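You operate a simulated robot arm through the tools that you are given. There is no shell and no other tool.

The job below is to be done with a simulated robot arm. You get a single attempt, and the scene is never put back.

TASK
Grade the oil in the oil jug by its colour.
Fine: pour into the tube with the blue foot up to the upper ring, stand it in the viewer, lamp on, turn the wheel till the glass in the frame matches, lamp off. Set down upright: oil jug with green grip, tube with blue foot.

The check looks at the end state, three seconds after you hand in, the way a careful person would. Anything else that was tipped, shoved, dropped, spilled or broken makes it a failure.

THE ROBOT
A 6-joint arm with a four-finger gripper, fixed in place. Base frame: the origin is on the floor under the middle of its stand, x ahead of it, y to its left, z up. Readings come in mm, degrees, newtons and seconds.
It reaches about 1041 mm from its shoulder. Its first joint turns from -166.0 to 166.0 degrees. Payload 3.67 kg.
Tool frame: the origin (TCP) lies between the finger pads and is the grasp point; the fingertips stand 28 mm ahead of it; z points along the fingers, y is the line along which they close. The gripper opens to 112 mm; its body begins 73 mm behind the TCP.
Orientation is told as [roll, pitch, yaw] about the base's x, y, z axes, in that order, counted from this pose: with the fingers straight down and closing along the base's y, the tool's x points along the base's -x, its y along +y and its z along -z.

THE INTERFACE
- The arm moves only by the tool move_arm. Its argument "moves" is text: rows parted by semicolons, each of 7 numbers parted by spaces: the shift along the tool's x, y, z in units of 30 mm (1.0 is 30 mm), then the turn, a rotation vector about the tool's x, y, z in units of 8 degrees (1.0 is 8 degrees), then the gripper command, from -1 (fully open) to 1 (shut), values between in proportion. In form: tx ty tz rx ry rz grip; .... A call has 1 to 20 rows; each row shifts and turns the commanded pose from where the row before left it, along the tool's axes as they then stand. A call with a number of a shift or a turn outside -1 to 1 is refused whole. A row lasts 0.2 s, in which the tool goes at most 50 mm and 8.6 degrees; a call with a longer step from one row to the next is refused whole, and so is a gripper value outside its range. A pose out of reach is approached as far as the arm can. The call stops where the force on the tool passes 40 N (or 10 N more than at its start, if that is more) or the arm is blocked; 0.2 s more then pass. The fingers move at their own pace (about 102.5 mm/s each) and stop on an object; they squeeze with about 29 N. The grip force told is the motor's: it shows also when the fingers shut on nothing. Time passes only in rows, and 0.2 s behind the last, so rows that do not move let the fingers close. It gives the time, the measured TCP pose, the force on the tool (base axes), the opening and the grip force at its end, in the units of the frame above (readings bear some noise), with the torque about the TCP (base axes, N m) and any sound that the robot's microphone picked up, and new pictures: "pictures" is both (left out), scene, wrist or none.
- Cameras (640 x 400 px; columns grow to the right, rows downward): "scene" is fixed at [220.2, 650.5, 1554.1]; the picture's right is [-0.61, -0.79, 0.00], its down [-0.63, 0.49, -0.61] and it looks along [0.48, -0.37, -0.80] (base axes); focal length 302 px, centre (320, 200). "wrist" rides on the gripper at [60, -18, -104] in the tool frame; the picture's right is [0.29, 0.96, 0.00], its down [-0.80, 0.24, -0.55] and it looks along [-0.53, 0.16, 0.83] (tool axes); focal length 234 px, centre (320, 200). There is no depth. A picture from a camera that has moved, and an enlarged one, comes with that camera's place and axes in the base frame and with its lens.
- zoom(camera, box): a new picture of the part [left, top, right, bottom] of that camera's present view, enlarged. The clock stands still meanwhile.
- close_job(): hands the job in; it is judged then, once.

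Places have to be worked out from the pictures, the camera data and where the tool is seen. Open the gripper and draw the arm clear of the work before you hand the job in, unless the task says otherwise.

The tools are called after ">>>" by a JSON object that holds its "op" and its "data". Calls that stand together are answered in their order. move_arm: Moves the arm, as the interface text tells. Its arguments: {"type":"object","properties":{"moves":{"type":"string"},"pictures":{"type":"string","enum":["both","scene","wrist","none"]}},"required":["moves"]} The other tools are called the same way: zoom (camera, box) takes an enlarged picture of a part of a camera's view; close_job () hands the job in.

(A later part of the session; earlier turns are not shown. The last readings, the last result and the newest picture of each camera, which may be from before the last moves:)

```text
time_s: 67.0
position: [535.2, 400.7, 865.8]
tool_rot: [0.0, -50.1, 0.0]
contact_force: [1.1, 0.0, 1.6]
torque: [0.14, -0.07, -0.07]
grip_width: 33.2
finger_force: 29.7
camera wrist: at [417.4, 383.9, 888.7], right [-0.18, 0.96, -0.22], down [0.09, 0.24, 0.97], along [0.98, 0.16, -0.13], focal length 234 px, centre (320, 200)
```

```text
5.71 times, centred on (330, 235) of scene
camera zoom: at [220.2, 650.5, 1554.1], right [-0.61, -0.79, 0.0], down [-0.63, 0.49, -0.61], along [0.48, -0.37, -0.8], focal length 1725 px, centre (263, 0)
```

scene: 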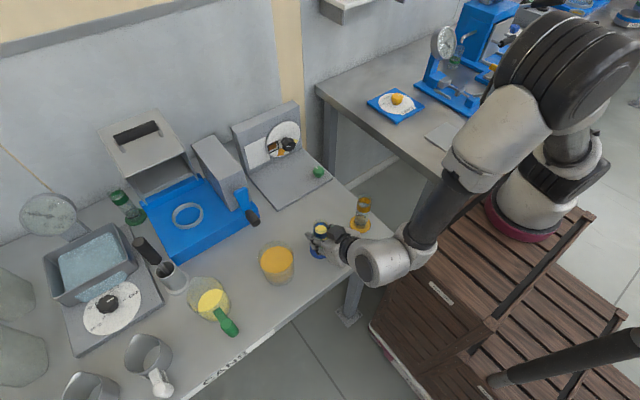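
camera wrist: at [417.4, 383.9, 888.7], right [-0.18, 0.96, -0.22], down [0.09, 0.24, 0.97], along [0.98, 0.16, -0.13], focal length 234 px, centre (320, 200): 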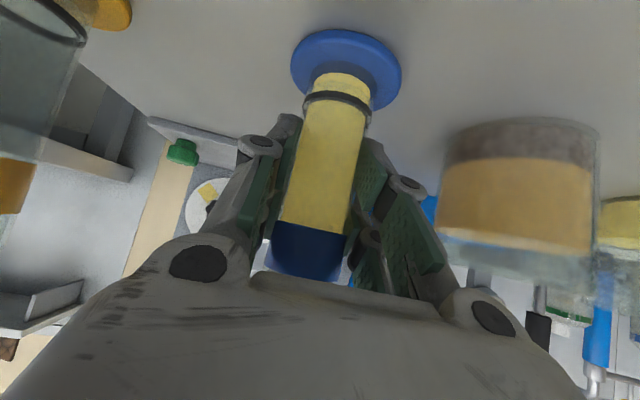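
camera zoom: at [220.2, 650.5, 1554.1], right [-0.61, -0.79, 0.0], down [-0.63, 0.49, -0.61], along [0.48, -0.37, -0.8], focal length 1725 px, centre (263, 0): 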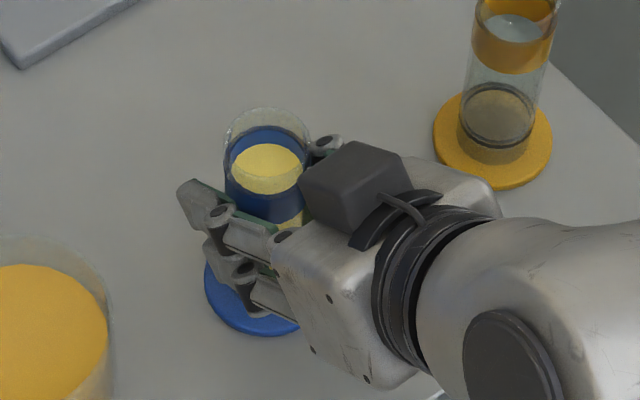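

Held firmly (33 mm, 29.7 N). I lift it gently by 50 mm.

>>> {"op": "move_arm", "data": {"moves": "-0.077 0 -0.064 0 0 0 1;-0.128 0 -0.107 0 0 0 1;-0.255 0 -0.214 0 0 0 1;-0.255 0 -0.214 0 0 0 1;-0.255 0 -0.214 0 0 0 1;-0.255 0 -0.214 0 0 0 1;-0.077 0 -0.064 0 0 0 1;0 0 0 0 0 0 1"}}

>>> {"op": "zoom", "data": {"camera": "scene", "box": [280, 180, 380, 270]}}

>>> {"op": "zoom", "data": {"camera": "wrist", "box": [130, 60, 420, 280]}}

```text
time_s: 68.8
position: [535.8, 402.7, 917.6]
tool_rot: [0.1, -50.1, -0.1]
contact_force: [0.3, 1.4, -1.5]
torque: [-0.01, 0.01, -0.02]
grip_width: 32.9
finger_force: 29.0
camera wrist: at [418.6, 384.5, 939.4], right [-0.19, 0.96, -0.22], down [0.09, 0.24, 0.97], along [0.98, 0.16, -0.13], focal length 234 px, centre (320, 200)
```

scene: 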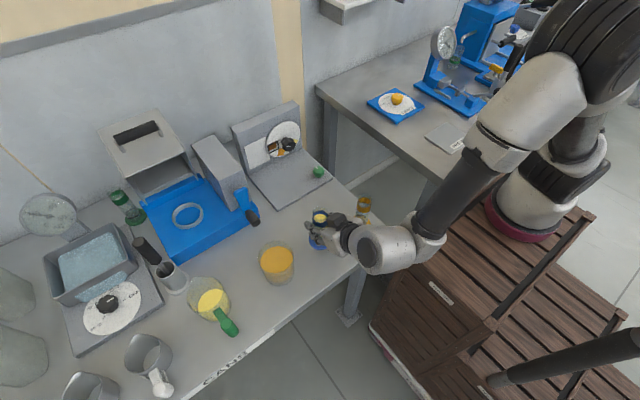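
wrist: 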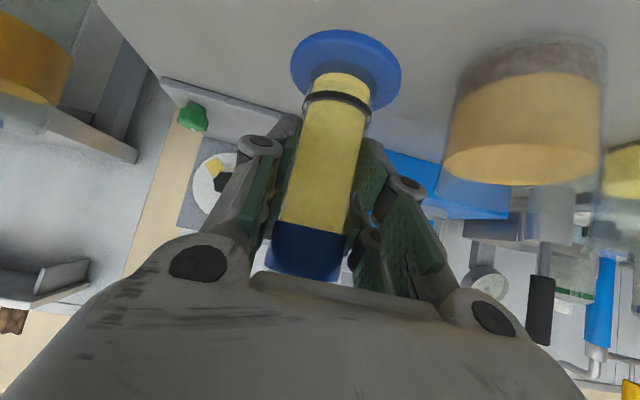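

```text
4.44 times, centred on (330, 225) of scene
camera zoom: at [220.2, 650.5, 1554.1], right [-0.61, -0.79, 0.0], down [-0.63, 0.49, -0.61], along [0.48, -0.37, -0.8], focal length 1342 px, centre (276, 89)
```

zoom: 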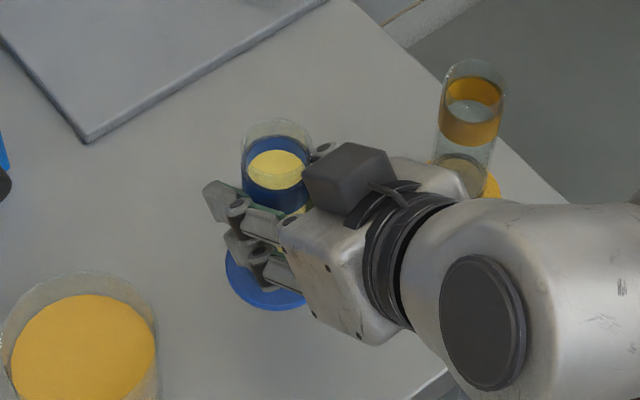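

```text
1.82 times, centred on (275, 170) of wrist
camera zoom: at [418.6, 384.5, 939.4], right [-0.19, 0.96, -0.22], down [0.09, 0.24, 0.97], along [0.98, 0.16, -0.13], focal length 426 px, centre (402, 254)
```

zoom: 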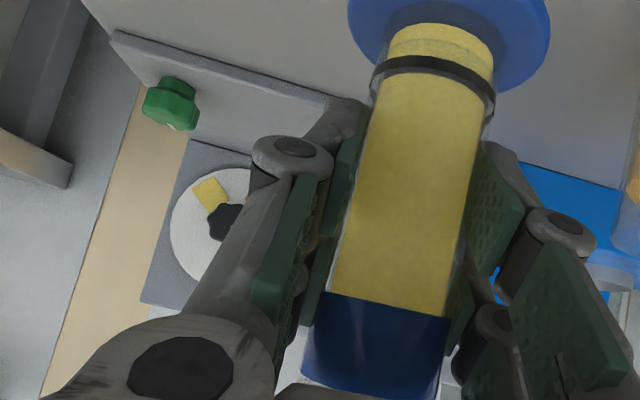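

The tube hangs upright. I carry it level towards the viewer, stopping short of the panel to look.

>>> {"op": "move_arm", "data": {"moves": "-0.16 -0.02 0.19 0 0 0 1;-0.3215 -0.042 0.383 0 0 0 1;-0.3215 -0.042 0.383 0 0 0 1;-0.3215 -0.042 0.383 0 0 0 1;-0.3215 -0.042 0.383 0 0 0 1;-0.3215 -0.042 0.383 0 0 0 1;-0.3215 -0.042 0.383 0 0 0 1;-0.3215 -0.042 0.383 0 0 0 1;-0.3215 -0.042 0.383 0 0 0 1;-0.3215 -0.042 0.383 0 0 0 1;-0.3215 -0.042 0.383 0 0 0 1;-0.3215 -0.042 0.383 0 0 0 1;-0.3215 -0.042 0.383 0 0 0 1;-0.3215 -0.042 0.383 0 0 0 1;-0.16 -0.02 0.19 0 0 0 1;0 0 0 0 0 0 1"}}

>>> {"op": "zoom", "data": {"camera": "scene", "box": [230, 90, 350, 210]}}

>>> {"op": "zoom", "data": {"camera": "wrist", "box": [60, 20, 420, 280]}}

```text
time_s: 72.2
position: [745.7, 383.8, 918.5]
tool_rot: [0.0, -50.1, 0.0]
contact_force: [0.0, -0.9, -2.1]
torque: [-0.02, -0.02, -0.01]
grip_width: 33.1
finger_force: 28.8
camera wrist: at [628.4, 366.2, 940.3], right [-0.19, 0.96, -0.22], down [0.09, 0.24, 0.97], along [0.98, 0.16, -0.13], focal length 234 px, centre (320, 200)
```

scene: 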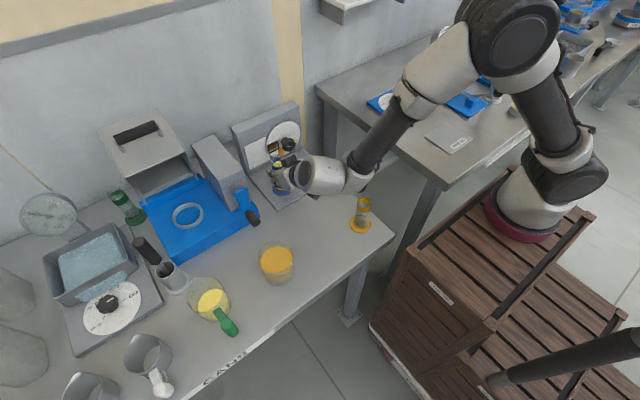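
wrist: 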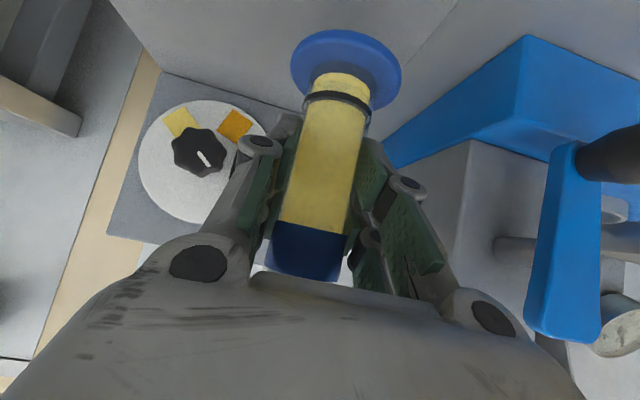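

```text
3.33 times, centred on (290, 150) of scene
camera zoom: at [220.2, 650.5, 1554.1], right [-0.61, -0.79, 0.0], down [-0.63, 0.49, -0.61], along [0.48, -0.37, -0.8], focal length 1006 px, centre (420, 367)
```

zoom: 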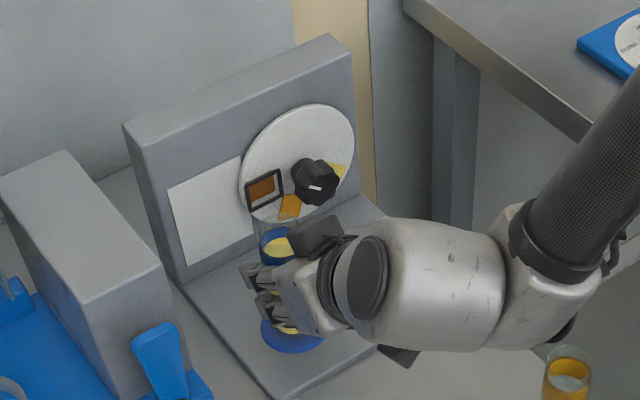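

```text
1.54 times, centred on (240, 150) of wrist
camera zoom: at [628.4, 366.2, 940.3], right [-0.19, 0.96, -0.22], down [0.09, 0.24, 0.97], along [0.98, 0.16, -0.13], focal length 360 px, centre (443, 277)
```

zoom: 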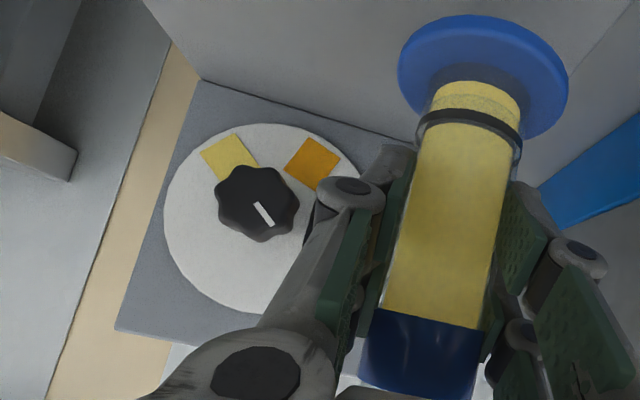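

I'm over the viewer plate with the tube about 50 mm above bench level. I move on to x ≈ 835, y ≈ 382, in front of the white field, and check the gap to the panel.

>>> {"op": "move_arm", "data": {"moves": "-0.158 -0.012 0.188 0 0 0 1;-0.316 -0.012 0.3763 0 0 0 1;-0.316 -0.012 0.3763 0 0 0 1;-0.316 -0.012 0.3763 0 0 0 1;-0.316 -0.012 0.3763 0 0 0 1;-0.316 -0.012 0.3763 0 0 0 1;-0.158 0 0.188 0 0 0 1;0 0 0 0 0 0 1"}}

>>> {"op": "zoom", "data": {"camera": "scene", "box": [230, 100, 340, 210]}}

>>> {"op": "zoom", "data": {"camera": "wrist", "box": [60, 20, 420, 280]}}

```text
time_s: 74.0
position: [834.7, 381.4, 918.2]
tool_rot: [0.1, -50.1, 0.0]
contact_force: [0.7, 0.2, -3.1]
torque: [-0.04, 0.03, 0.01]
grip_width: 32.9
finger_force: 28.5
camera wrist: at [717.3, 363.7, 939.8], right [-0.19, 0.96, -0.22], down [0.09, 0.24, 0.97], along [0.98, 0.16, -0.13], focal length 234 px, centre (320, 200)
```

scene: 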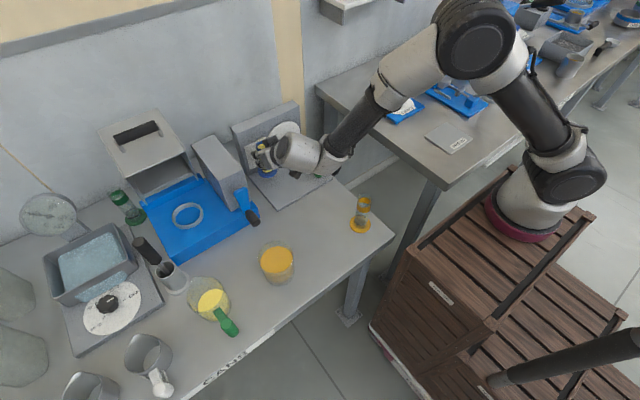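
wrist: 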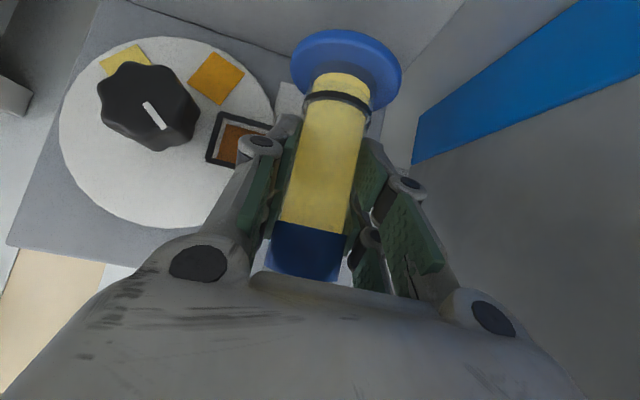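

```text
3.64 times, centred on (285, 155) of scene
camera zoom: at [220.2, 650.5, 1554.1], right [-0.61, -0.79, 0.0], down [-0.63, 0.49, -0.61], along [0.48, -0.37, -0.8], focal length 1098 px, centre (447, 364)
```

zoom: 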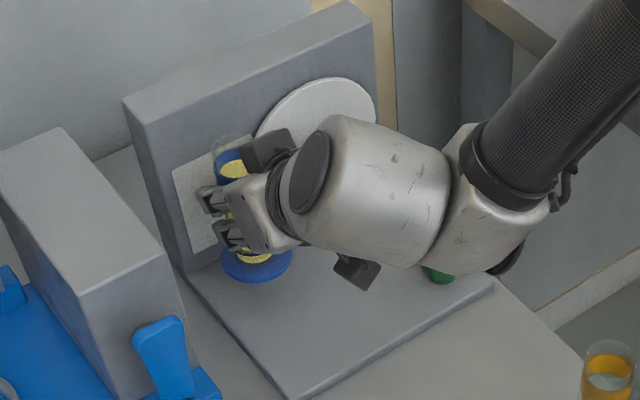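

```text
1.54 times, centred on (240, 150) of wrist
camera zoom: at [717.3, 363.7, 939.8], right [-0.19, 0.96, -0.22], down [0.09, 0.24, 0.97], along [0.98, 0.16, -0.13], focal length 360 px, centre (443, 277)
```

zoom: 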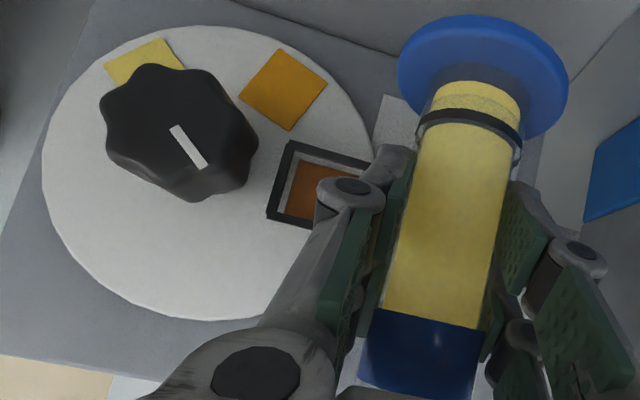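

The panel face is near x = 890, and the tube is about 53 mm in front of it and centred on the white field (y ≈ 382). I lower it 25 mm, then feel for the plate.

>>> {"op": "move_arm", "data": {"moves": "0.179 0 0.15 0 0 0 1;0.255 0 0.214 0 0 0 1;0.128 0 0.107 0 0 0 1;0.077 0 0.064 0 0 0 1;0 0 0 0 0 0 1"}}

>>> {"op": "zoom", "data": {"camera": "scene", "box": [230, 100, 340, 210]}}

```text
time_s: 75.2
position: [833.5, 382.3, 893.3]
tool_rot: [0.2, -50.1, 0.1]
contact_force: [-1.1, 0.0, -0.5]
torque: [0.04, 0.02, 0.02]
grip_width: 32.9
finger_force: 28.3
camera wrist: at [716.4, 364.5, 914.1], right [-0.18, 0.96, -0.22], down [0.09, 0.24, 0.97], along [0.98, 0.16, -0.13], focal length 234 px, centre (320, 200)
```

scene: 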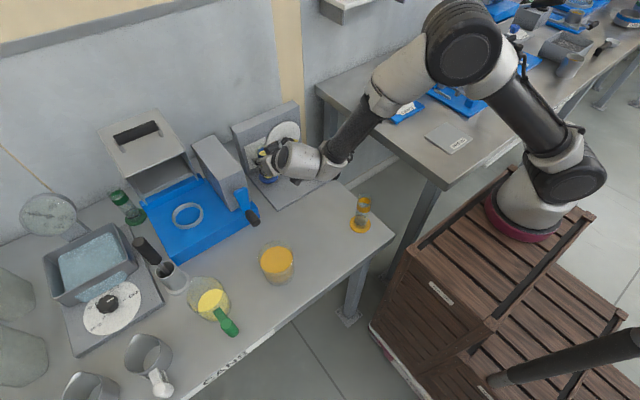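
wrist: 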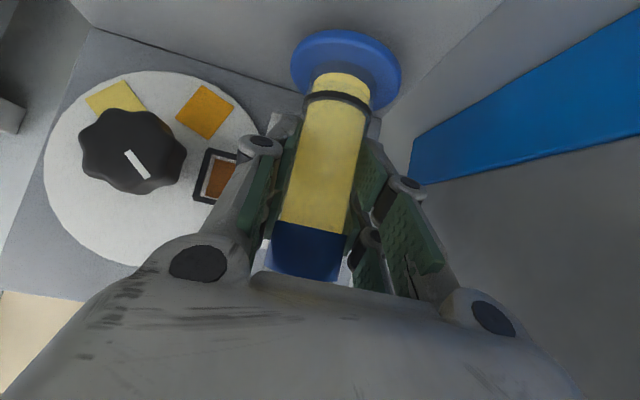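

```text
3.64 times, centred on (285, 155) of scene
camera zoom: at [220.2, 650.5, 1554.1], right [-0.61, -0.79, 0.0], down [-0.63, 0.49, -0.61], along [0.48, -0.37, -0.8], focal length 1098 px, centre (447, 364)
```

zoom: 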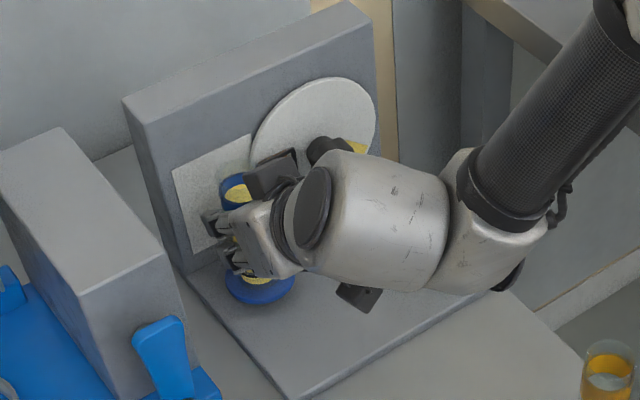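

>>> {"op": "move_arm", "data": {"moves": "0.0766 0 0.0643 0 0 0 1;0.0511 0 0.0429 0 0 0 1;0 0 0 0 0 0 1", "pictures": "none"}}

>>> {"op": "move_arm", "data": {"moves": "0.0511 0 0.0429 0 0 0 1;0.0511 0 0.0429 0 0 0 1;0 0 0 0 0 0 1", "pictures": "none"}}

>>> {"op": "move_arm", "data": {"moves": "0.0511 0 0.0429 0 0 0 1;0 0 0 0 0 0 1", "pictures": "none"}}

```text
time_s: 76.0
position: [832.3, 382.5, 887.8]
tool_rot: [0.0, -50.2, 0.0]
contact_force: [-0.1, -0.2, -2.2]
torque: [-0.01, -0.01, -0.02]
grip_width: 32.9
finger_force: 28.8
```

```text
time_s: 76.8
position: [834.3, 382.0, 885.0]
tool_rot: [0.2, -50.1, 0.0]
contact_force: [0.3, -0.7, -1.2]
torque: [0.0, -0.01, 0.0]
grip_width: 33.3
finger_force: 29.4
```

```text
time_s: 77.4
position: [834.3, 382.9, 882.2]
tool_rot: [0.1, -50.1, 0.0]
contact_force: [0.2, 0.7, -1.5]
torque: [-0.02, 0.01, 0.02]
grip_width: 33.2
finger_force: 28.7
```

>>> {"op": "move_arm", "data": {"moves": "0.0383 0 0.0322 0 0 0 1;0 0 0 0 0 0 1", "pictures": "none"}}

>>> {"op": "move_arm", "data": {"moves": "0.0383 0 0.0322 0 0 0 1;0 0 0 0 0 0 1", "pictures": "none"}}

>>> {"op": "move_arm", "data": {"moves": "0.0255 0 0.0214 0 0 0 1;0 0 0 0 0 0 1", "pictures": "none"}}

```text
time_s: 78.0
position: [832.9, 381.3, 880.5]
tool_rot: [0.1, -50.1, 0.0]
contact_force: [0.1, 0.1, -1.2]
torque: [-0.01, -0.02, 0.01]
grip_width: 33.0
finger_force: 28.4
```

```text
time_s: 78.6
position: [833.8, 381.2, 879.6]
tool_rot: [0.1, -50.2, -0.2]
contact_force: [0.0, -0.2, 1.3]
torque: [0.1, 0.05, -0.02]
grip_width: 33.0
finger_force: 28.8
```

```text
time_s: 79.2
position: [833.8, 382.0, 880.2]
tool_rot: [0.2, -50.3, -0.1]
contact_force: [2.0, 0.6, 10.9]
torque: [0.06, 0.04, -0.05]
grip_width: 32.8
finger_force: 29.0
```

The tube stands on the plate (force rose to 11 N). I ease off 1 mm, then open the fingers slowly.

>>> {"op": "move_arm", "data": {"moves": "-0.0255 0 -0.0214 0 0 0 1;0 0 0 0 0 0 1", "pictures": "none"}}

>>> {"op": "move_arm", "data": {"moves": "0 0 0 0 0 0 0.35;0 0 0 0 0 0 0.3;0 0 0 0 0 0 0.2;0 0 0 0 0 0 0.1;0 0 0 0 0 0 0;0 0 0 0 0 0 -0.1;0 0 0 0 0 0 -0.1"}}

>>> {"op": "zoom", "data": {"camera": "scene", "box": [230, 100, 340, 210]}}

```text
time_s: 79.8
position: [833.4, 381.5, 879.9]
tool_rot: [0.1, -50.3, 0.0]
contact_force: [0.1, 5.2, 10.1]
torque: [0.31, -0.09, -0.04]
grip_width: 32.9
finger_force: 28.6
```

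```text
time_s: 81.4
position: [834.0, 381.5, 879.5]
tool_rot: [0.0, -50.1, 0.0]
contact_force: [-0.2, -0.4, 0.2]
torque: [0.02, 0.01, 0.01]
grip_width: 61.6
finger_force: 0.0
camera wrist: at [716.8, 363.2, 900.2], right [-0.19, 0.96, -0.22], down [0.09, 0.24, 0.97], along [0.98, 0.16, -0.13], focal length 234 px, centre (320, 200)
```

scene: 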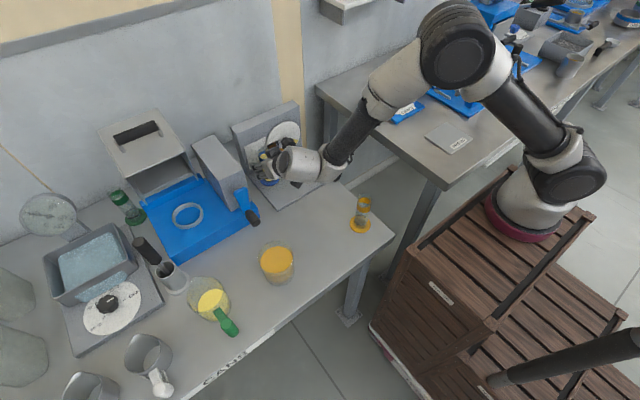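
wrist: 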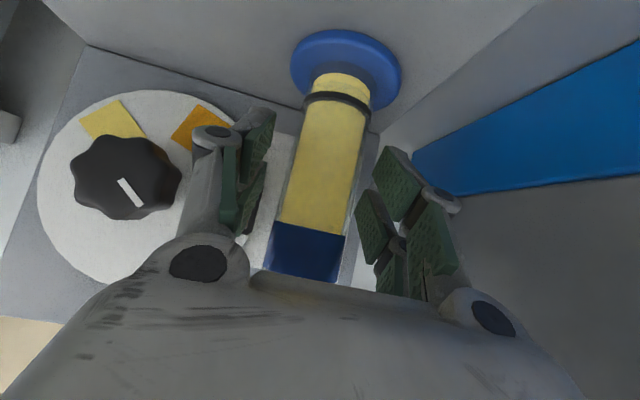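

```text
3.64 times, centred on (285, 155) of scene
camera zoom: at [220.2, 650.5, 1554.1], right [-0.61, -0.79, 0.0], down [-0.63, 0.49, -0.61], along [0.48, -0.37, -0.8], focal length 1098 px, centre (447, 364)
```

zoom: 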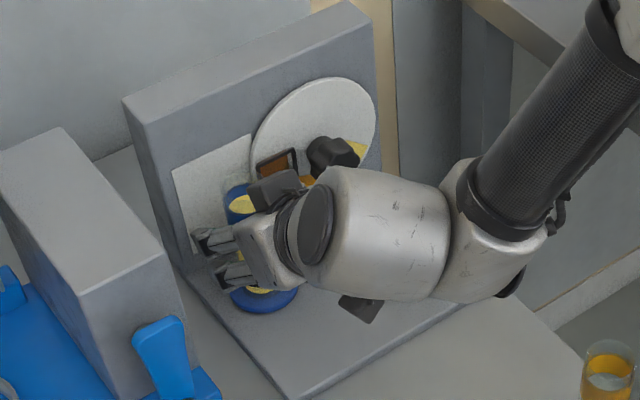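

The tube stands free and upright in the viewer. I back straight out along the tool axis.

>>> {"op": "move_arm", "data": {"moves": "0 0 -0.2 0 0 0 -0.1;0 0 -0.4 0 0 0 -0.1;0 0 -0.6 0 0 0 -0.1;0 0 -0.8 0 0 0 -0.1;0 0 -0.8 0 0 0 -0.1;0 0 -0.8 0 0 0 -0.1;0 0 -0.8 0 0 0 -0.1;0 0 -0.6 0 0 0 -0.1;0 0 0 0 0 0 -0.1"}}

>>> {"op": "zoom", "data": {"camera": "scene", "box": [230, 100, 340, 210]}}

>>> {"op": "zoom", "data": {"camera": "wrist", "box": [100, 20, 400, 220]}}

```text
time_s: 83.4
position: [717.9, 380.1, 974.3]
tool_rot: [0.1, -50.1, 0.0]
contact_force: [-0.4, 0.6, -0.5]
torque: [0.0, 0.03, 0.02]
grip_width: 61.9
finger_force: 0.1
camera wrist: at [600.7, 363.4, 996.5], right [-0.19, 0.96, -0.22], down [0.09, 0.24, 0.97], along [0.98, 0.16, -0.13], focal length 234 px, centre (320, 200)
```

scene: 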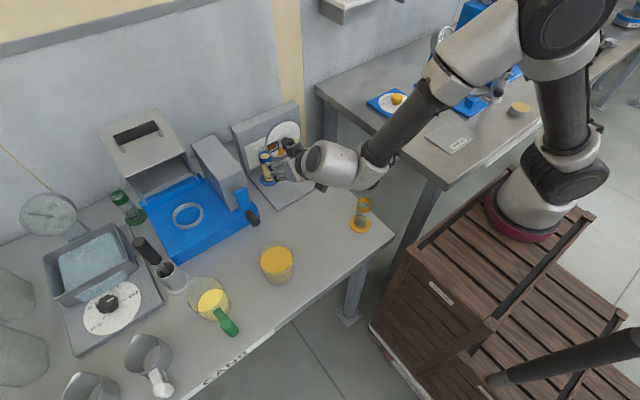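
wrist: 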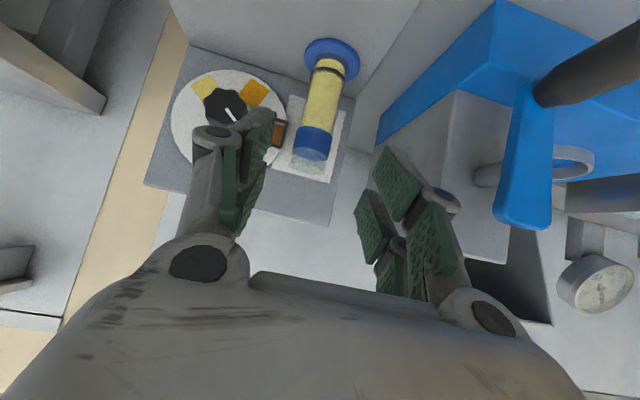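

```text
3.64 times, centred on (285, 155) of scene
camera zoom: at [220.2, 650.5, 1554.1], right [-0.61, -0.79, 0.0], down [-0.63, 0.49, -0.61], along [0.48, -0.37, -0.8], focal length 1098 px, centre (447, 364)
```

zoom: 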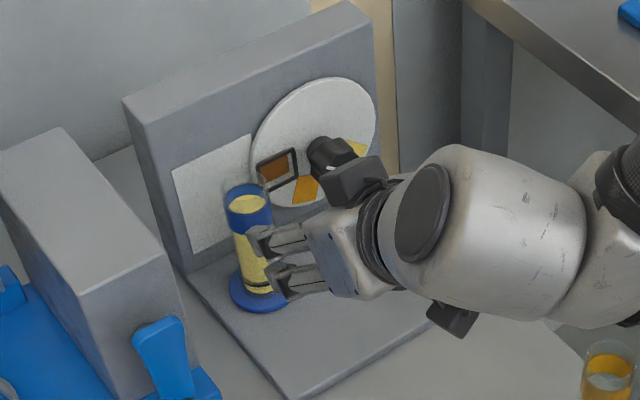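

```text
2.00 times, centred on (250, 120) of wrist
camera zoom: at [600.7, 363.4, 996.5], right [-0.19, 0.96, -0.22], down [0.09, 0.24, 0.97], along [0.98, 0.16, -0.13], focal length 468 px, centre (460, 360)
```

zoom: 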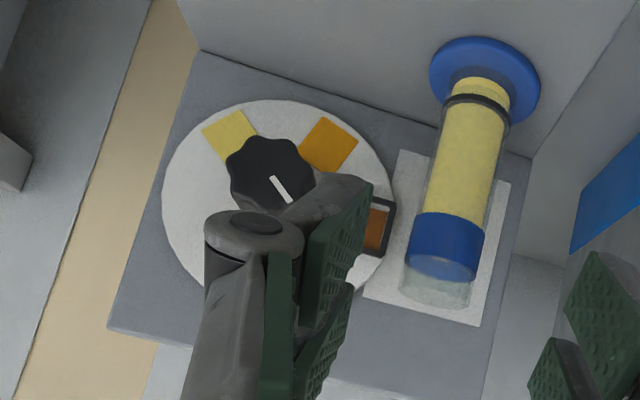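

The tube stands properly in front of the white field. Next the lamp: I turn the fingers down and move above the green knob to see it closely.

>>> {"op": "move_arm", "data": {"moves": "0 0 0 0 1 0 -0.1;0 0 0 0 1 0 -0.1;0 0 0 0 1 0 -0.1;0 0 0 0 1 0 -0.1;0 0 0 0 1 0 -0.1;0 0 0 0 1 0 -0.1;0 0 0 0 0.26 0 -0.1;-0.189 -0.739 0.1 0 0 0 -0.1;-0.189 -0.739 0.1 0 0 0 -0.1;-0.189 -0.739 0.1 0 0 0 -0.1;-0.189 -0.739 0.1 0 0 0 -0.1;-0.189 -0.739 0.1 0 0 0 -0.1;-0.189 -0.739 0.1 0 0 0 -0.1;0 0 0 0 0 0 -0.1"}}

>>> {"op": "zoom", "data": {"camera": "wrist", "box": [220, 60, 420, 260]}}

>>> {"op": "zoom", "data": {"camera": "scene", "box": [230, 100, 340, 210]}}

```text
time_s: 86.4
position: [752.5, 245.9, 956.9]
tool_rot: [0.0, -0.1, 0.0]
contact_force: [0.2, -0.6, -0.4]
torque: [0.01, 0.02, 0.0]
grip_width: 61.7
finger_force: 0.0
camera wrist: at [694.1, 228.1, 1062.1], right [-0.29, 0.96, 0.0], down [0.8, 0.24, 0.55], along [0.53, 0.16, -0.83], focal length 234 px, centre (320, 200)
```

scene: 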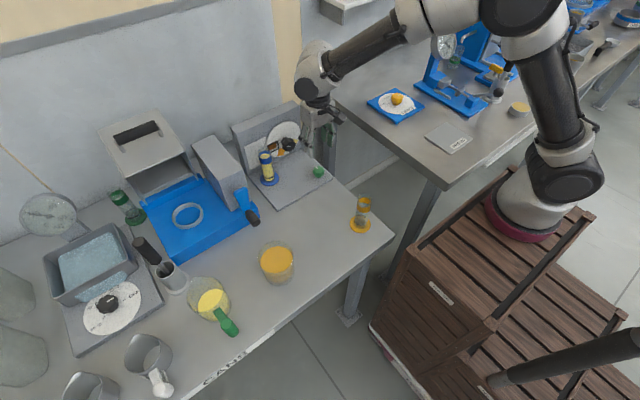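
wrist: 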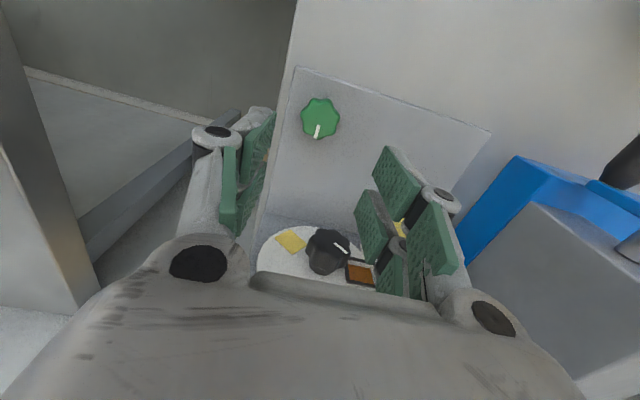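

```text
2.00 times, centred on (320, 160) of wrist
camera zoom: at [694.1, 228.1, 1062.1], right [-0.29, 0.96, 0.0], down [0.8, 0.24, 0.55], along [0.53, 0.16, -0.83], focal length 468 px, centre (320, 280)
```

zoom: 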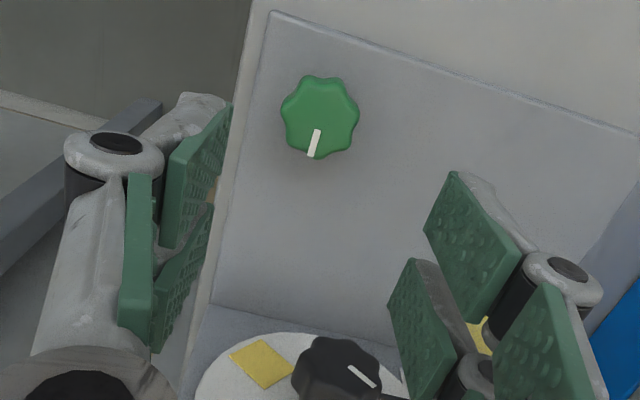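

```text
3.64 times, centred on (285, 155) of scene
camera zoom: at [220.2, 650.5, 1554.1], right [-0.61, -0.79, 0.0], down [-0.63, 0.49, -0.61], along [0.48, -0.37, -0.8], focal length 1098 px, centre (447, 364)
```

zoom: 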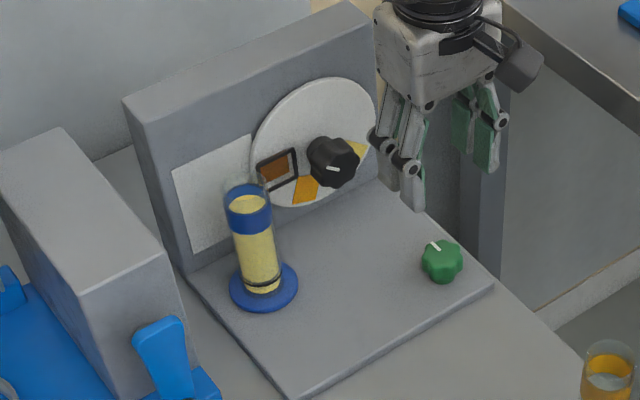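

The knob is at about (751, 246), standing on the plate (z ≈ 803), with its tick towards the panel. I descend over it with open fingers.

>>> {"op": "move_arm", "data": {"moves": "0.103 -0.013 0.6 0 0 0 -0.1;0 0 0.8 0 0 0 -0.1;0 0 0.8 0 0 0 -0.1;0 0 0.6 0 0 0 -0.1;0 0 0.5 0 0 0 -0.1;0 0 0 0 0 0 -0.1"}}

>>> {"op": "zoom", "data": {"camera": "wrist", "box": [220, 80, 420, 240]}}

>>> {"op": "zoom", "data": {"camera": "scene", "box": [270, 110, 360, 210]}}

```text
time_s: 87.8
position: [748.6, 247.6, 857.9]
tool_rot: [0.1, -0.1, 0.0]
contact_force: [0.0, -0.3, 0.7]
torque: [0.0, 0.02, 0.01]
grip_width: 61.5
finger_force: 0.0
camera wrist: at [690.3, 229.9, 962.2], right [-0.29, 0.96, 0.0], down [0.8, 0.24, 0.56], along [0.53, 0.16, -0.83], focal length 234 px, centre (320, 200)
```

scene: 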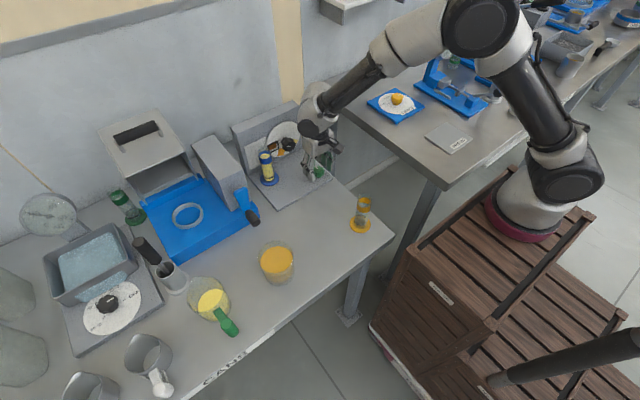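
wrist: 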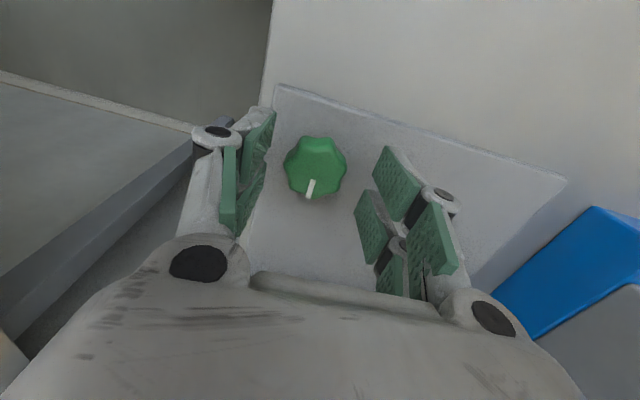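

```text
2.50 times, centred on (320, 160) of wrist
camera zoom: at [690.3, 229.9, 962.2], right [-0.29, 0.96, 0.0], down [0.8, 0.24, 0.56], along [0.53, 0.16, -0.83], focal length 585 px, centre (320, 300)
```

zoom: 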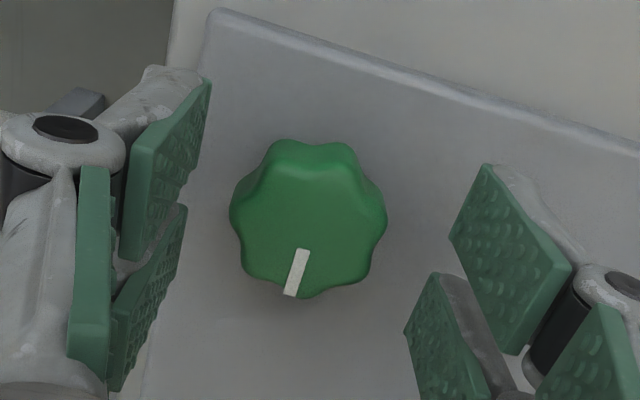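

```text
4.00 times, centred on (315, 160) of scene
camera zoom: at [220.2, 650.5, 1554.1], right [-0.61, -0.79, 0.0], down [-0.63, 0.49, -0.61], along [0.48, -0.37, -0.8], focal length 1208 px, centre (340, 360)
```

zoom: 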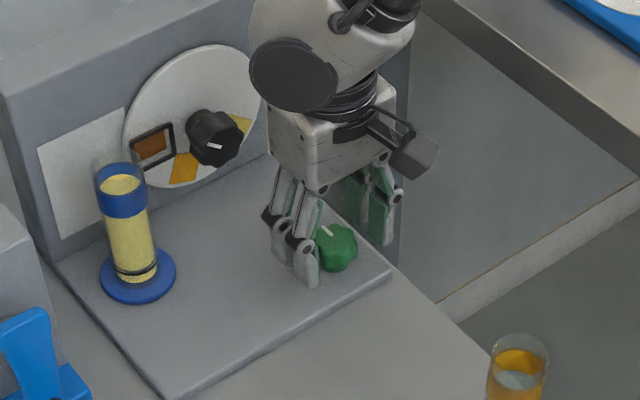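

Knob is 3 mm to the right of the axis; I correct, descend to grip height and close.

>>> {"op": "move_arm", "data": {"moves": "0.04 -0.1 0 0 0 0 -0.1;0 0 0.35 0 0 0 -0.1;0 0 0.35 0 0 0 -0.1;0 0 0 0 0 0 0.1;0 0 0 0 0 0 0.3;0 0 0 0 0 0 0.5;0 0 0 0 0 0 1;0 0 0 0 0 0 1"}}

>>> {"op": "zoom", "data": {"camera": "wrist", "box": [220, 80, 420, 240]}}

```text
time_s: 89.2
position: [748.8, 244.8, 838.6]
tool_rot: [0.0, -0.3, 0.2]
contact_force: [-5.3, 3.7, 13.8]
torque: [0.23, 0.04, 0.02]
grip_width: 34.1
finger_force: 44.7
stopped in row 7: the force on the tool passed its limit at 45 N (the readings are from after the stop); the commanded pose is now the measured one
camera wrist: at [690.2, 226.9, 943.9], right [-0.29, 0.96, 0.0], down [0.79, 0.24, 0.56], along [0.53, 0.16, -0.83], focal length 234 px, centre (320, 200)
```

scene: 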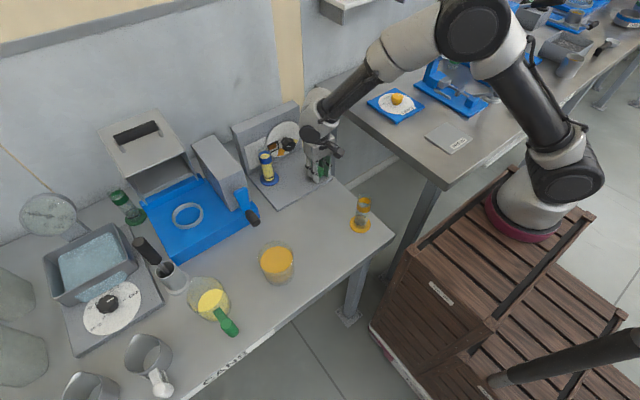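
wrist: 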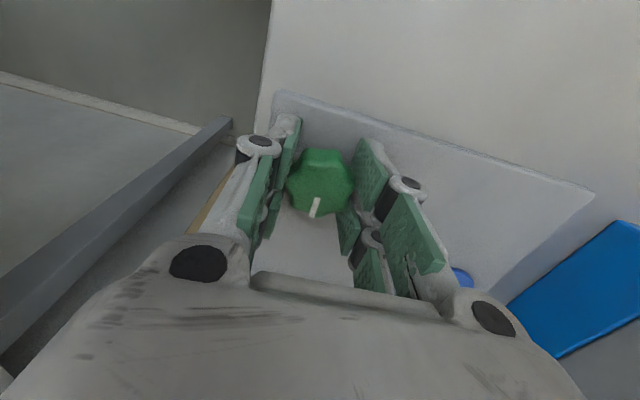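

```text
2.50 times, centred on (320, 160) of wrist
camera zoom: at [690.2, 226.9, 943.9], right [-0.29, 0.96, 0.0], down [0.79, 0.24, 0.56], along [0.53, 0.16, -0.83], focal length 585 px, centre (320, 300)
```

zoom: 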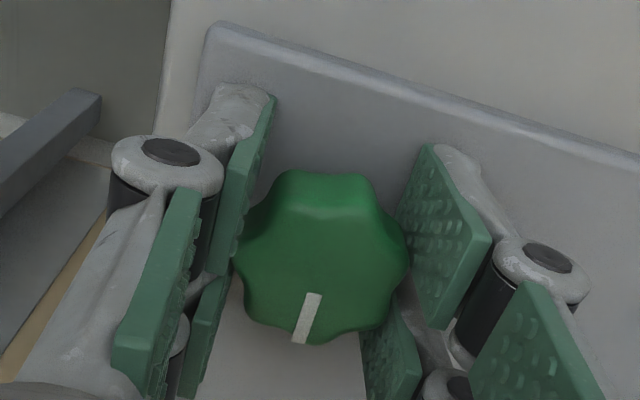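

>>> {"op": "zoom", "data": {"camera": "scene", "box": [290, 130, 350, 200]}}

>>> {"op": "move_arm", "data": {"moves": "0 0 -0.07 0 0 0 1;0 0 0 0 0 0 1", "pictures": "none"}}

```text
5.71 times, centred on (320, 165) of scene
camera zoom: at [220.2, 650.5, 1554.1], right [-0.61, -0.79, 0.0], down [-0.63, 0.49, -0.61], along [0.48, -0.37, -0.8], focal length 1725 px, centre (320, 400)
```

zoom: 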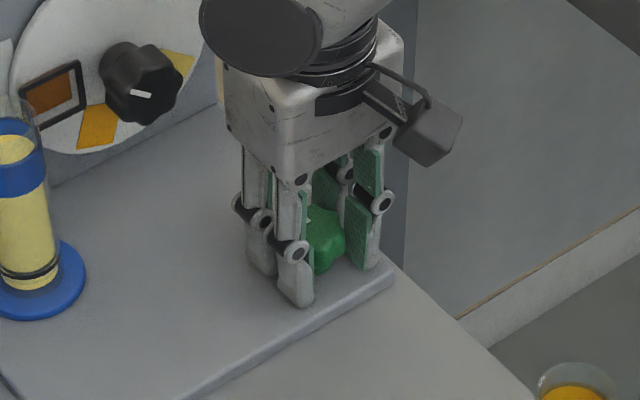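

```text
time_s: 89.8
position: [748.7, 245.9, 838.3]
tool_rot: [0.1, -0.2, 0.1]
contact_force: [-1.5, 19.5, -10.4]
torque: [0.42, -1.14, -0.02]
grip_width: 33.7
finger_force: 44.6
```

The knob is held but the arm is slightly strained sideways. I relax the commanded position by about 1–2 mm before turning.

>>> {"op": "move_arm", "data": {"moves": "0 0.04 0.03 0 0 0 1;0 0 0 0 0 0 1", "pictures": "none"}}

```text
time_s: 90.4
position: [750.4, 244.7, 838.4]
tool_rot: [0.2, -0.2, 0.1]
contact_force: [-0.9, 22.9, -0.9]
torque: [0.35, 0.67, 0.03]
grip_width: 33.8
finger_force: 44.9
```

>>> {"op": "move_arm", "data": {"moves": "0 0.07 0 0 0 0 1;0 0 0 0 0 0 1", "pictures": "none"}}

```text
time_s: 91.0
position: [749.9, 245.3, 839.2]
tool_rot: [0.0, -0.1, 0.1]
contact_force: [3.0, 6.4, -4.8]
torque: [-0.07, -0.89, 0.11]
grip_width: 33.7
finger_force: 45.3
```

Relaxed now. I turn the knob clockwise (seen from above) in small steps, watching torque and the lamp.

>>> {"op": "move_arm", "data": {"moves": "0 0.01 0 0 0 0.5 1;0 0 0 0 0 0.5 1;0 0 0 0 0 0.5 1;0 0 0 0 0 0 1", "pictures": "both"}}

>>> {"op": "zoom", "data": {"camera": "scene", "box": [230, 100, 350, 210]}}

>>> {"op": "zoom", "data": {"camera": "wrist", "box": [220, 80, 420, 240]}}

```text
time_s: 92.0
position: [750.1, 244.7, 840.2]
tool_rot: [0.0, -0.1, -12.0]
contact_force: [-1.0, -15.2, 7.4]
torque: [-0.69, 0.47, 0.51]
grip_width: 33.5
finger_force: 45.9
camera wrist: at [688.6, 240.2, 944.2], right [-0.08, 1.0, 0.0], down [0.83, 0.07, 0.56], along [0.55, 0.05, -0.83], focal length 234 px, centre (320, 200)
```

scene: 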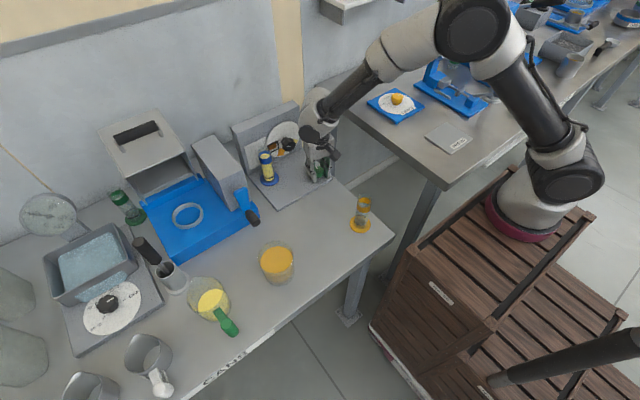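
wrist: 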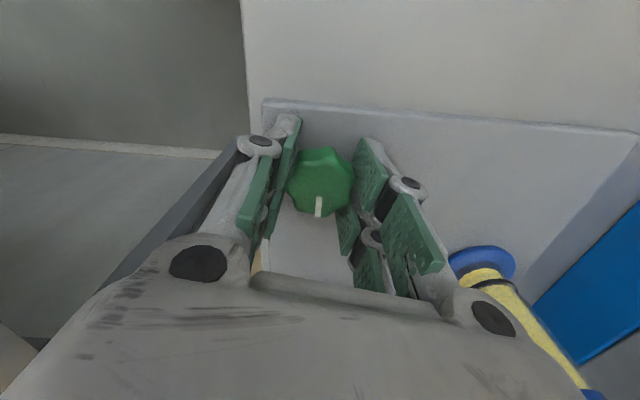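

```text
3.64 times, centred on (290, 155) of scene
camera zoom: at [220.2, 650.5, 1554.1], right [-0.61, -0.79, 0.0], down [-0.63, 0.49, -0.61], along [0.48, -0.37, -0.8], focal length 1098 px, centre (429, 364)
```

zoom: 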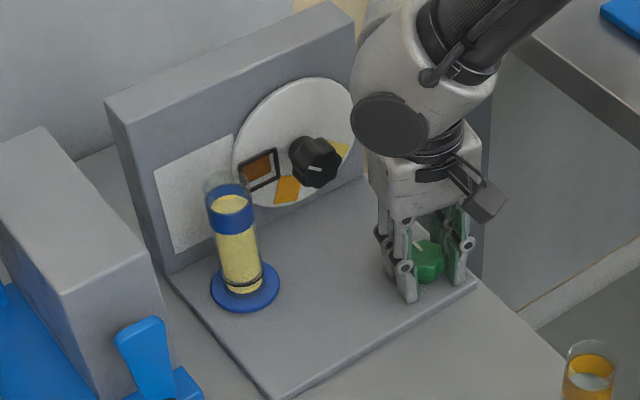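

```text
2.50 times, centred on (320, 160) of wrist
camera zoom: at [688.6, 240.2, 944.2], right [-0.08, 1.0, 0.0], down [0.83, 0.07, 0.56], along [0.55, 0.05, -0.83], focal length 585 px, centre (320, 300)
```

zoom: 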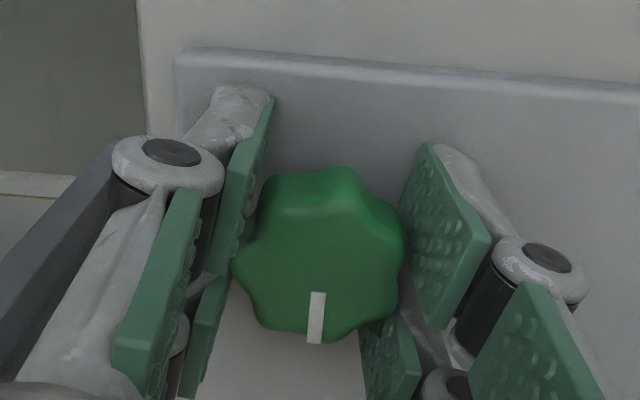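

The knob did not follow clockwise (torque built up to 0.5 N·m, tick stayed), so that is its end stop. I turn the other way, counter-clockwise.

>>> {"op": "move_arm", "data": {"moves": "0 0 0 0 0 -0.5 1;0 0 0 0 0 -0.5 1;0 0 0 0 0 -0.5 1;0 0 0 0 0 -0.5 1;0 0 0 0 0 -0.5 1;0 0 0 0 0 0 1", "pictures": "both"}}

>>> {"op": "zoom", "data": {"camera": "scene", "box": [230, 100, 350, 210]}}

>>> {"op": "zoom", "data": {"camera": "wrist", "box": [220, 80, 420, 240]}}

```text
time_s: 93.3
position: [749.3, 245.2, 840.0]
tool_rot: [-0.2, -0.1, 8.1]
contact_force: [0.5, -16.5, 10.2]
torque: [-0.65, -0.28, 0.01]
grip_width: 33.5
finger_force: 45.5
stopped in row 6: the force on the tool passed its limit at 41 N (the readings are from after the stop); the commanded pose is now the measured one
camera wrist: at [694.3, 219.4, 944.3], right [-0.42, 0.91, 0.0], down [0.76, 0.35, 0.55], along [0.5, 0.23, -0.83], focal length 234 px, centre (320, 200)
```

scene: 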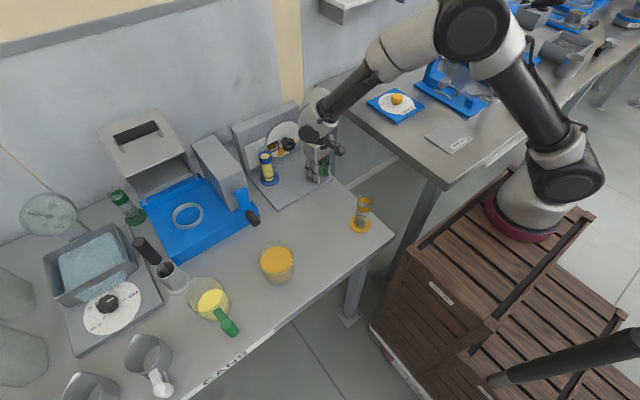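
wrist: 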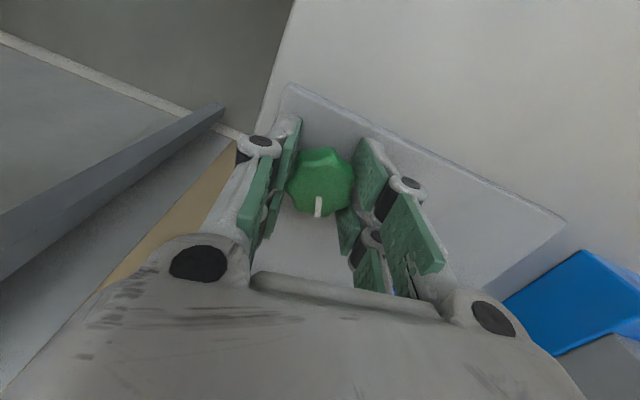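

```text
3.64 times, centred on (290, 155) of scene
camera zoom: at [220.2, 650.5, 1554.1], right [-0.61, -0.79, 0.0], down [-0.63, 0.49, -0.61], along [0.48, -0.37, -0.8], focal length 1098 px, centre (429, 364)
```

zoom: 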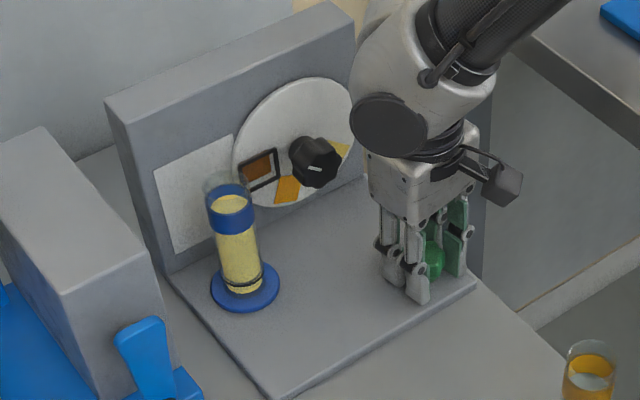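

```text
2.50 times, centred on (320, 160) of wrist
camera zoom: at [694.3, 219.4, 944.3], right [-0.42, 0.91, 0.0], down [0.76, 0.35, 0.55], along [0.5, 0.23, -0.83], focal length 585 px, centre (320, 300)
```

zoom: 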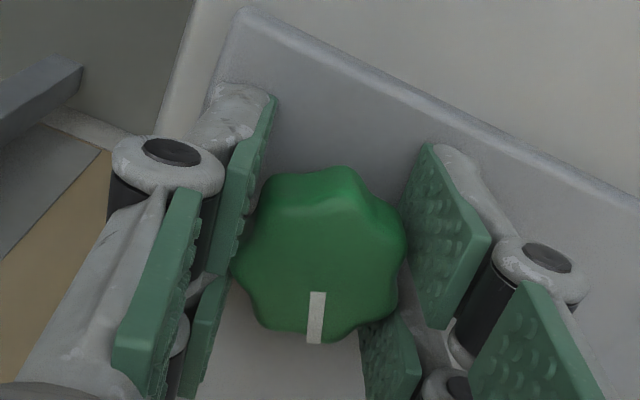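

Counter-clockwise the knob follows (20° so far). I ease the side load and keep turning.

>>> {"op": "move_arm", "data": {"moves": "0 -0.06 -0.03 0 0 0 1;0 0 0 0 0 0 1", "pictures": "none"}}

>>> {"op": "move_arm", "data": {"moves": "0 0 0 0 0 -0.5 1;0 0 0 0 0 -0.5 1;0 0 0 0 0 -0.5 1;0 0 0 0 0 -0.5 1;0 0 0 0 0 0 1", "pictures": "scene"}}

>>> {"op": "zoom", "data": {"camera": "scene", "box": [230, 100, 350, 210]}}

>>> {"op": "zoom", "data": {"camera": "wrist", "box": [220, 80, 420, 240]}}

```text
time_s: 93.9
position: [750.0, 246.1, 840.1]
tool_rot: [-0.1, 0.1, 8.0]
contact_force: [2.3, -10.0, -11.9]
torque: [-0.22, -0.75, 0.02]
grip_width: 33.4
finger_force: 45.3
```

```text
time_s: 95.1
position: [749.9, 246.3, 840.0]
tool_rot: [-0.1, 0.0, 24.1]
contact_force: [-9.8, -6.9, -13.4]
torque: [0.44, -0.36, 0.01]
grip_width: 33.6
finger_force: 45.1
```

scene: 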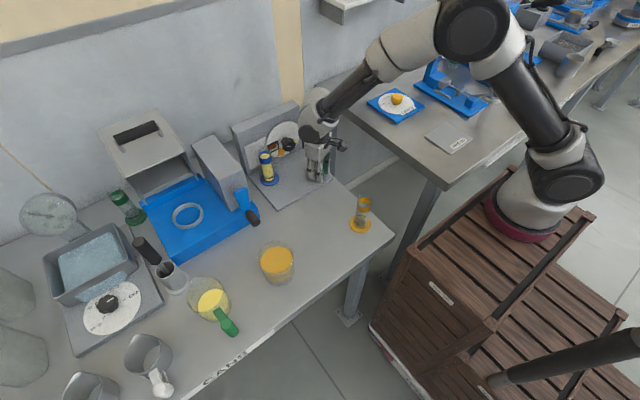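

```text
3.64 times, centred on (290, 155) of scene
camera zoom: at [220.2, 650.5, 1554.1], right [-0.61, -0.79, 0.0], down [-0.63, 0.49, -0.61], along [0.48, -0.37, -0.8], focal length 1098 px, centre (429, 364)
```

zoom: 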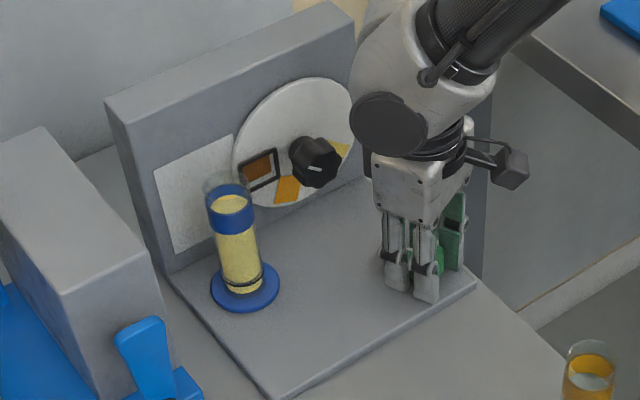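

```text
2.50 times, centred on (320, 160) of wrist
camera zoom: at [703.8, 204.6, 944.3], right [-0.65, 0.76, 0.0], down [0.63, 0.55, 0.55], along [0.42, 0.36, -0.83], focal length 585 px, centre (320, 300)
```

zoom: 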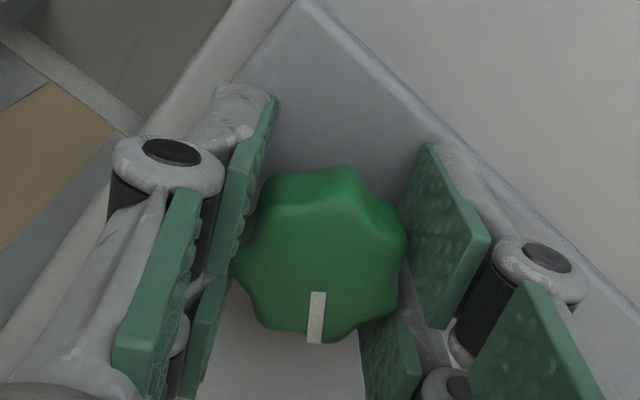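

It follows well; lamp not lit yet at 36°. I continue turning with small load corrections.

>>> {"op": "move_arm", "data": {"moves": "0.03 0 0.03 0 0 0 1;0 0 0 0 0 -0.5 1;0 0 0 0 0 -0.5 1;0 0 0 0 0 -0.5 1;0 0 0 0 0 -0.5 1;0 0 0 0 0 -0.5 1;0 0 0 0 0 0 1", "pictures": "scene"}}

>>> {"op": "zoom", "data": {"camera": "scene", "box": [230, 100, 350, 210]}}

```text
time_s: 96.7
position: [749.7, 244.9, 838.7]
tool_rot: [-0.2, 0.0, 44.2]
contact_force: [-12.8, 7.9, -2.5]
torque: [0.55, 0.07, 0.0]
grip_width: 33.5
finger_force: 44.9
```

scene: 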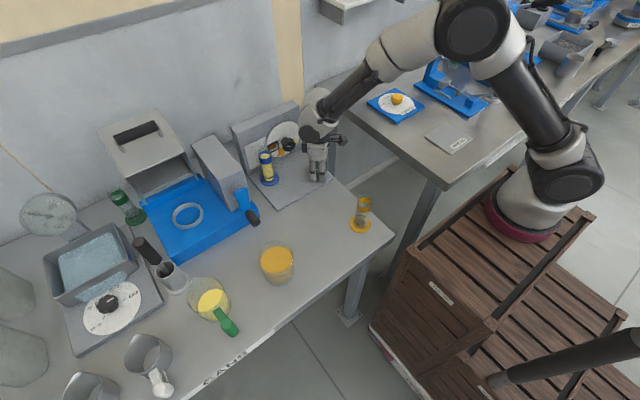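

```text
3.64 times, centred on (290, 155) of scene
camera zoom: at [220.2, 650.5, 1554.1], right [-0.61, -0.79, 0.0], down [-0.63, 0.49, -0.61], along [0.48, -0.37, -0.8], focal length 1098 px, centre (429, 364)
```

zoom: 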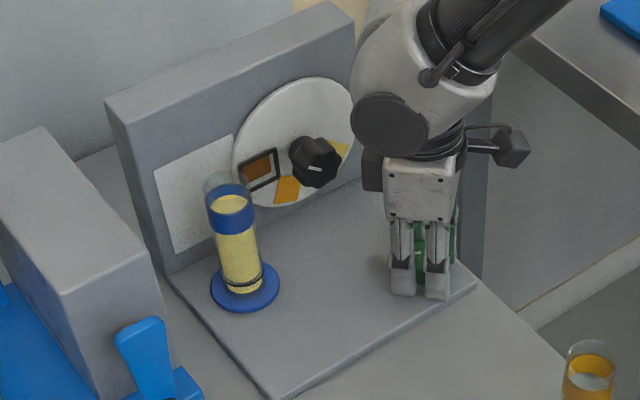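

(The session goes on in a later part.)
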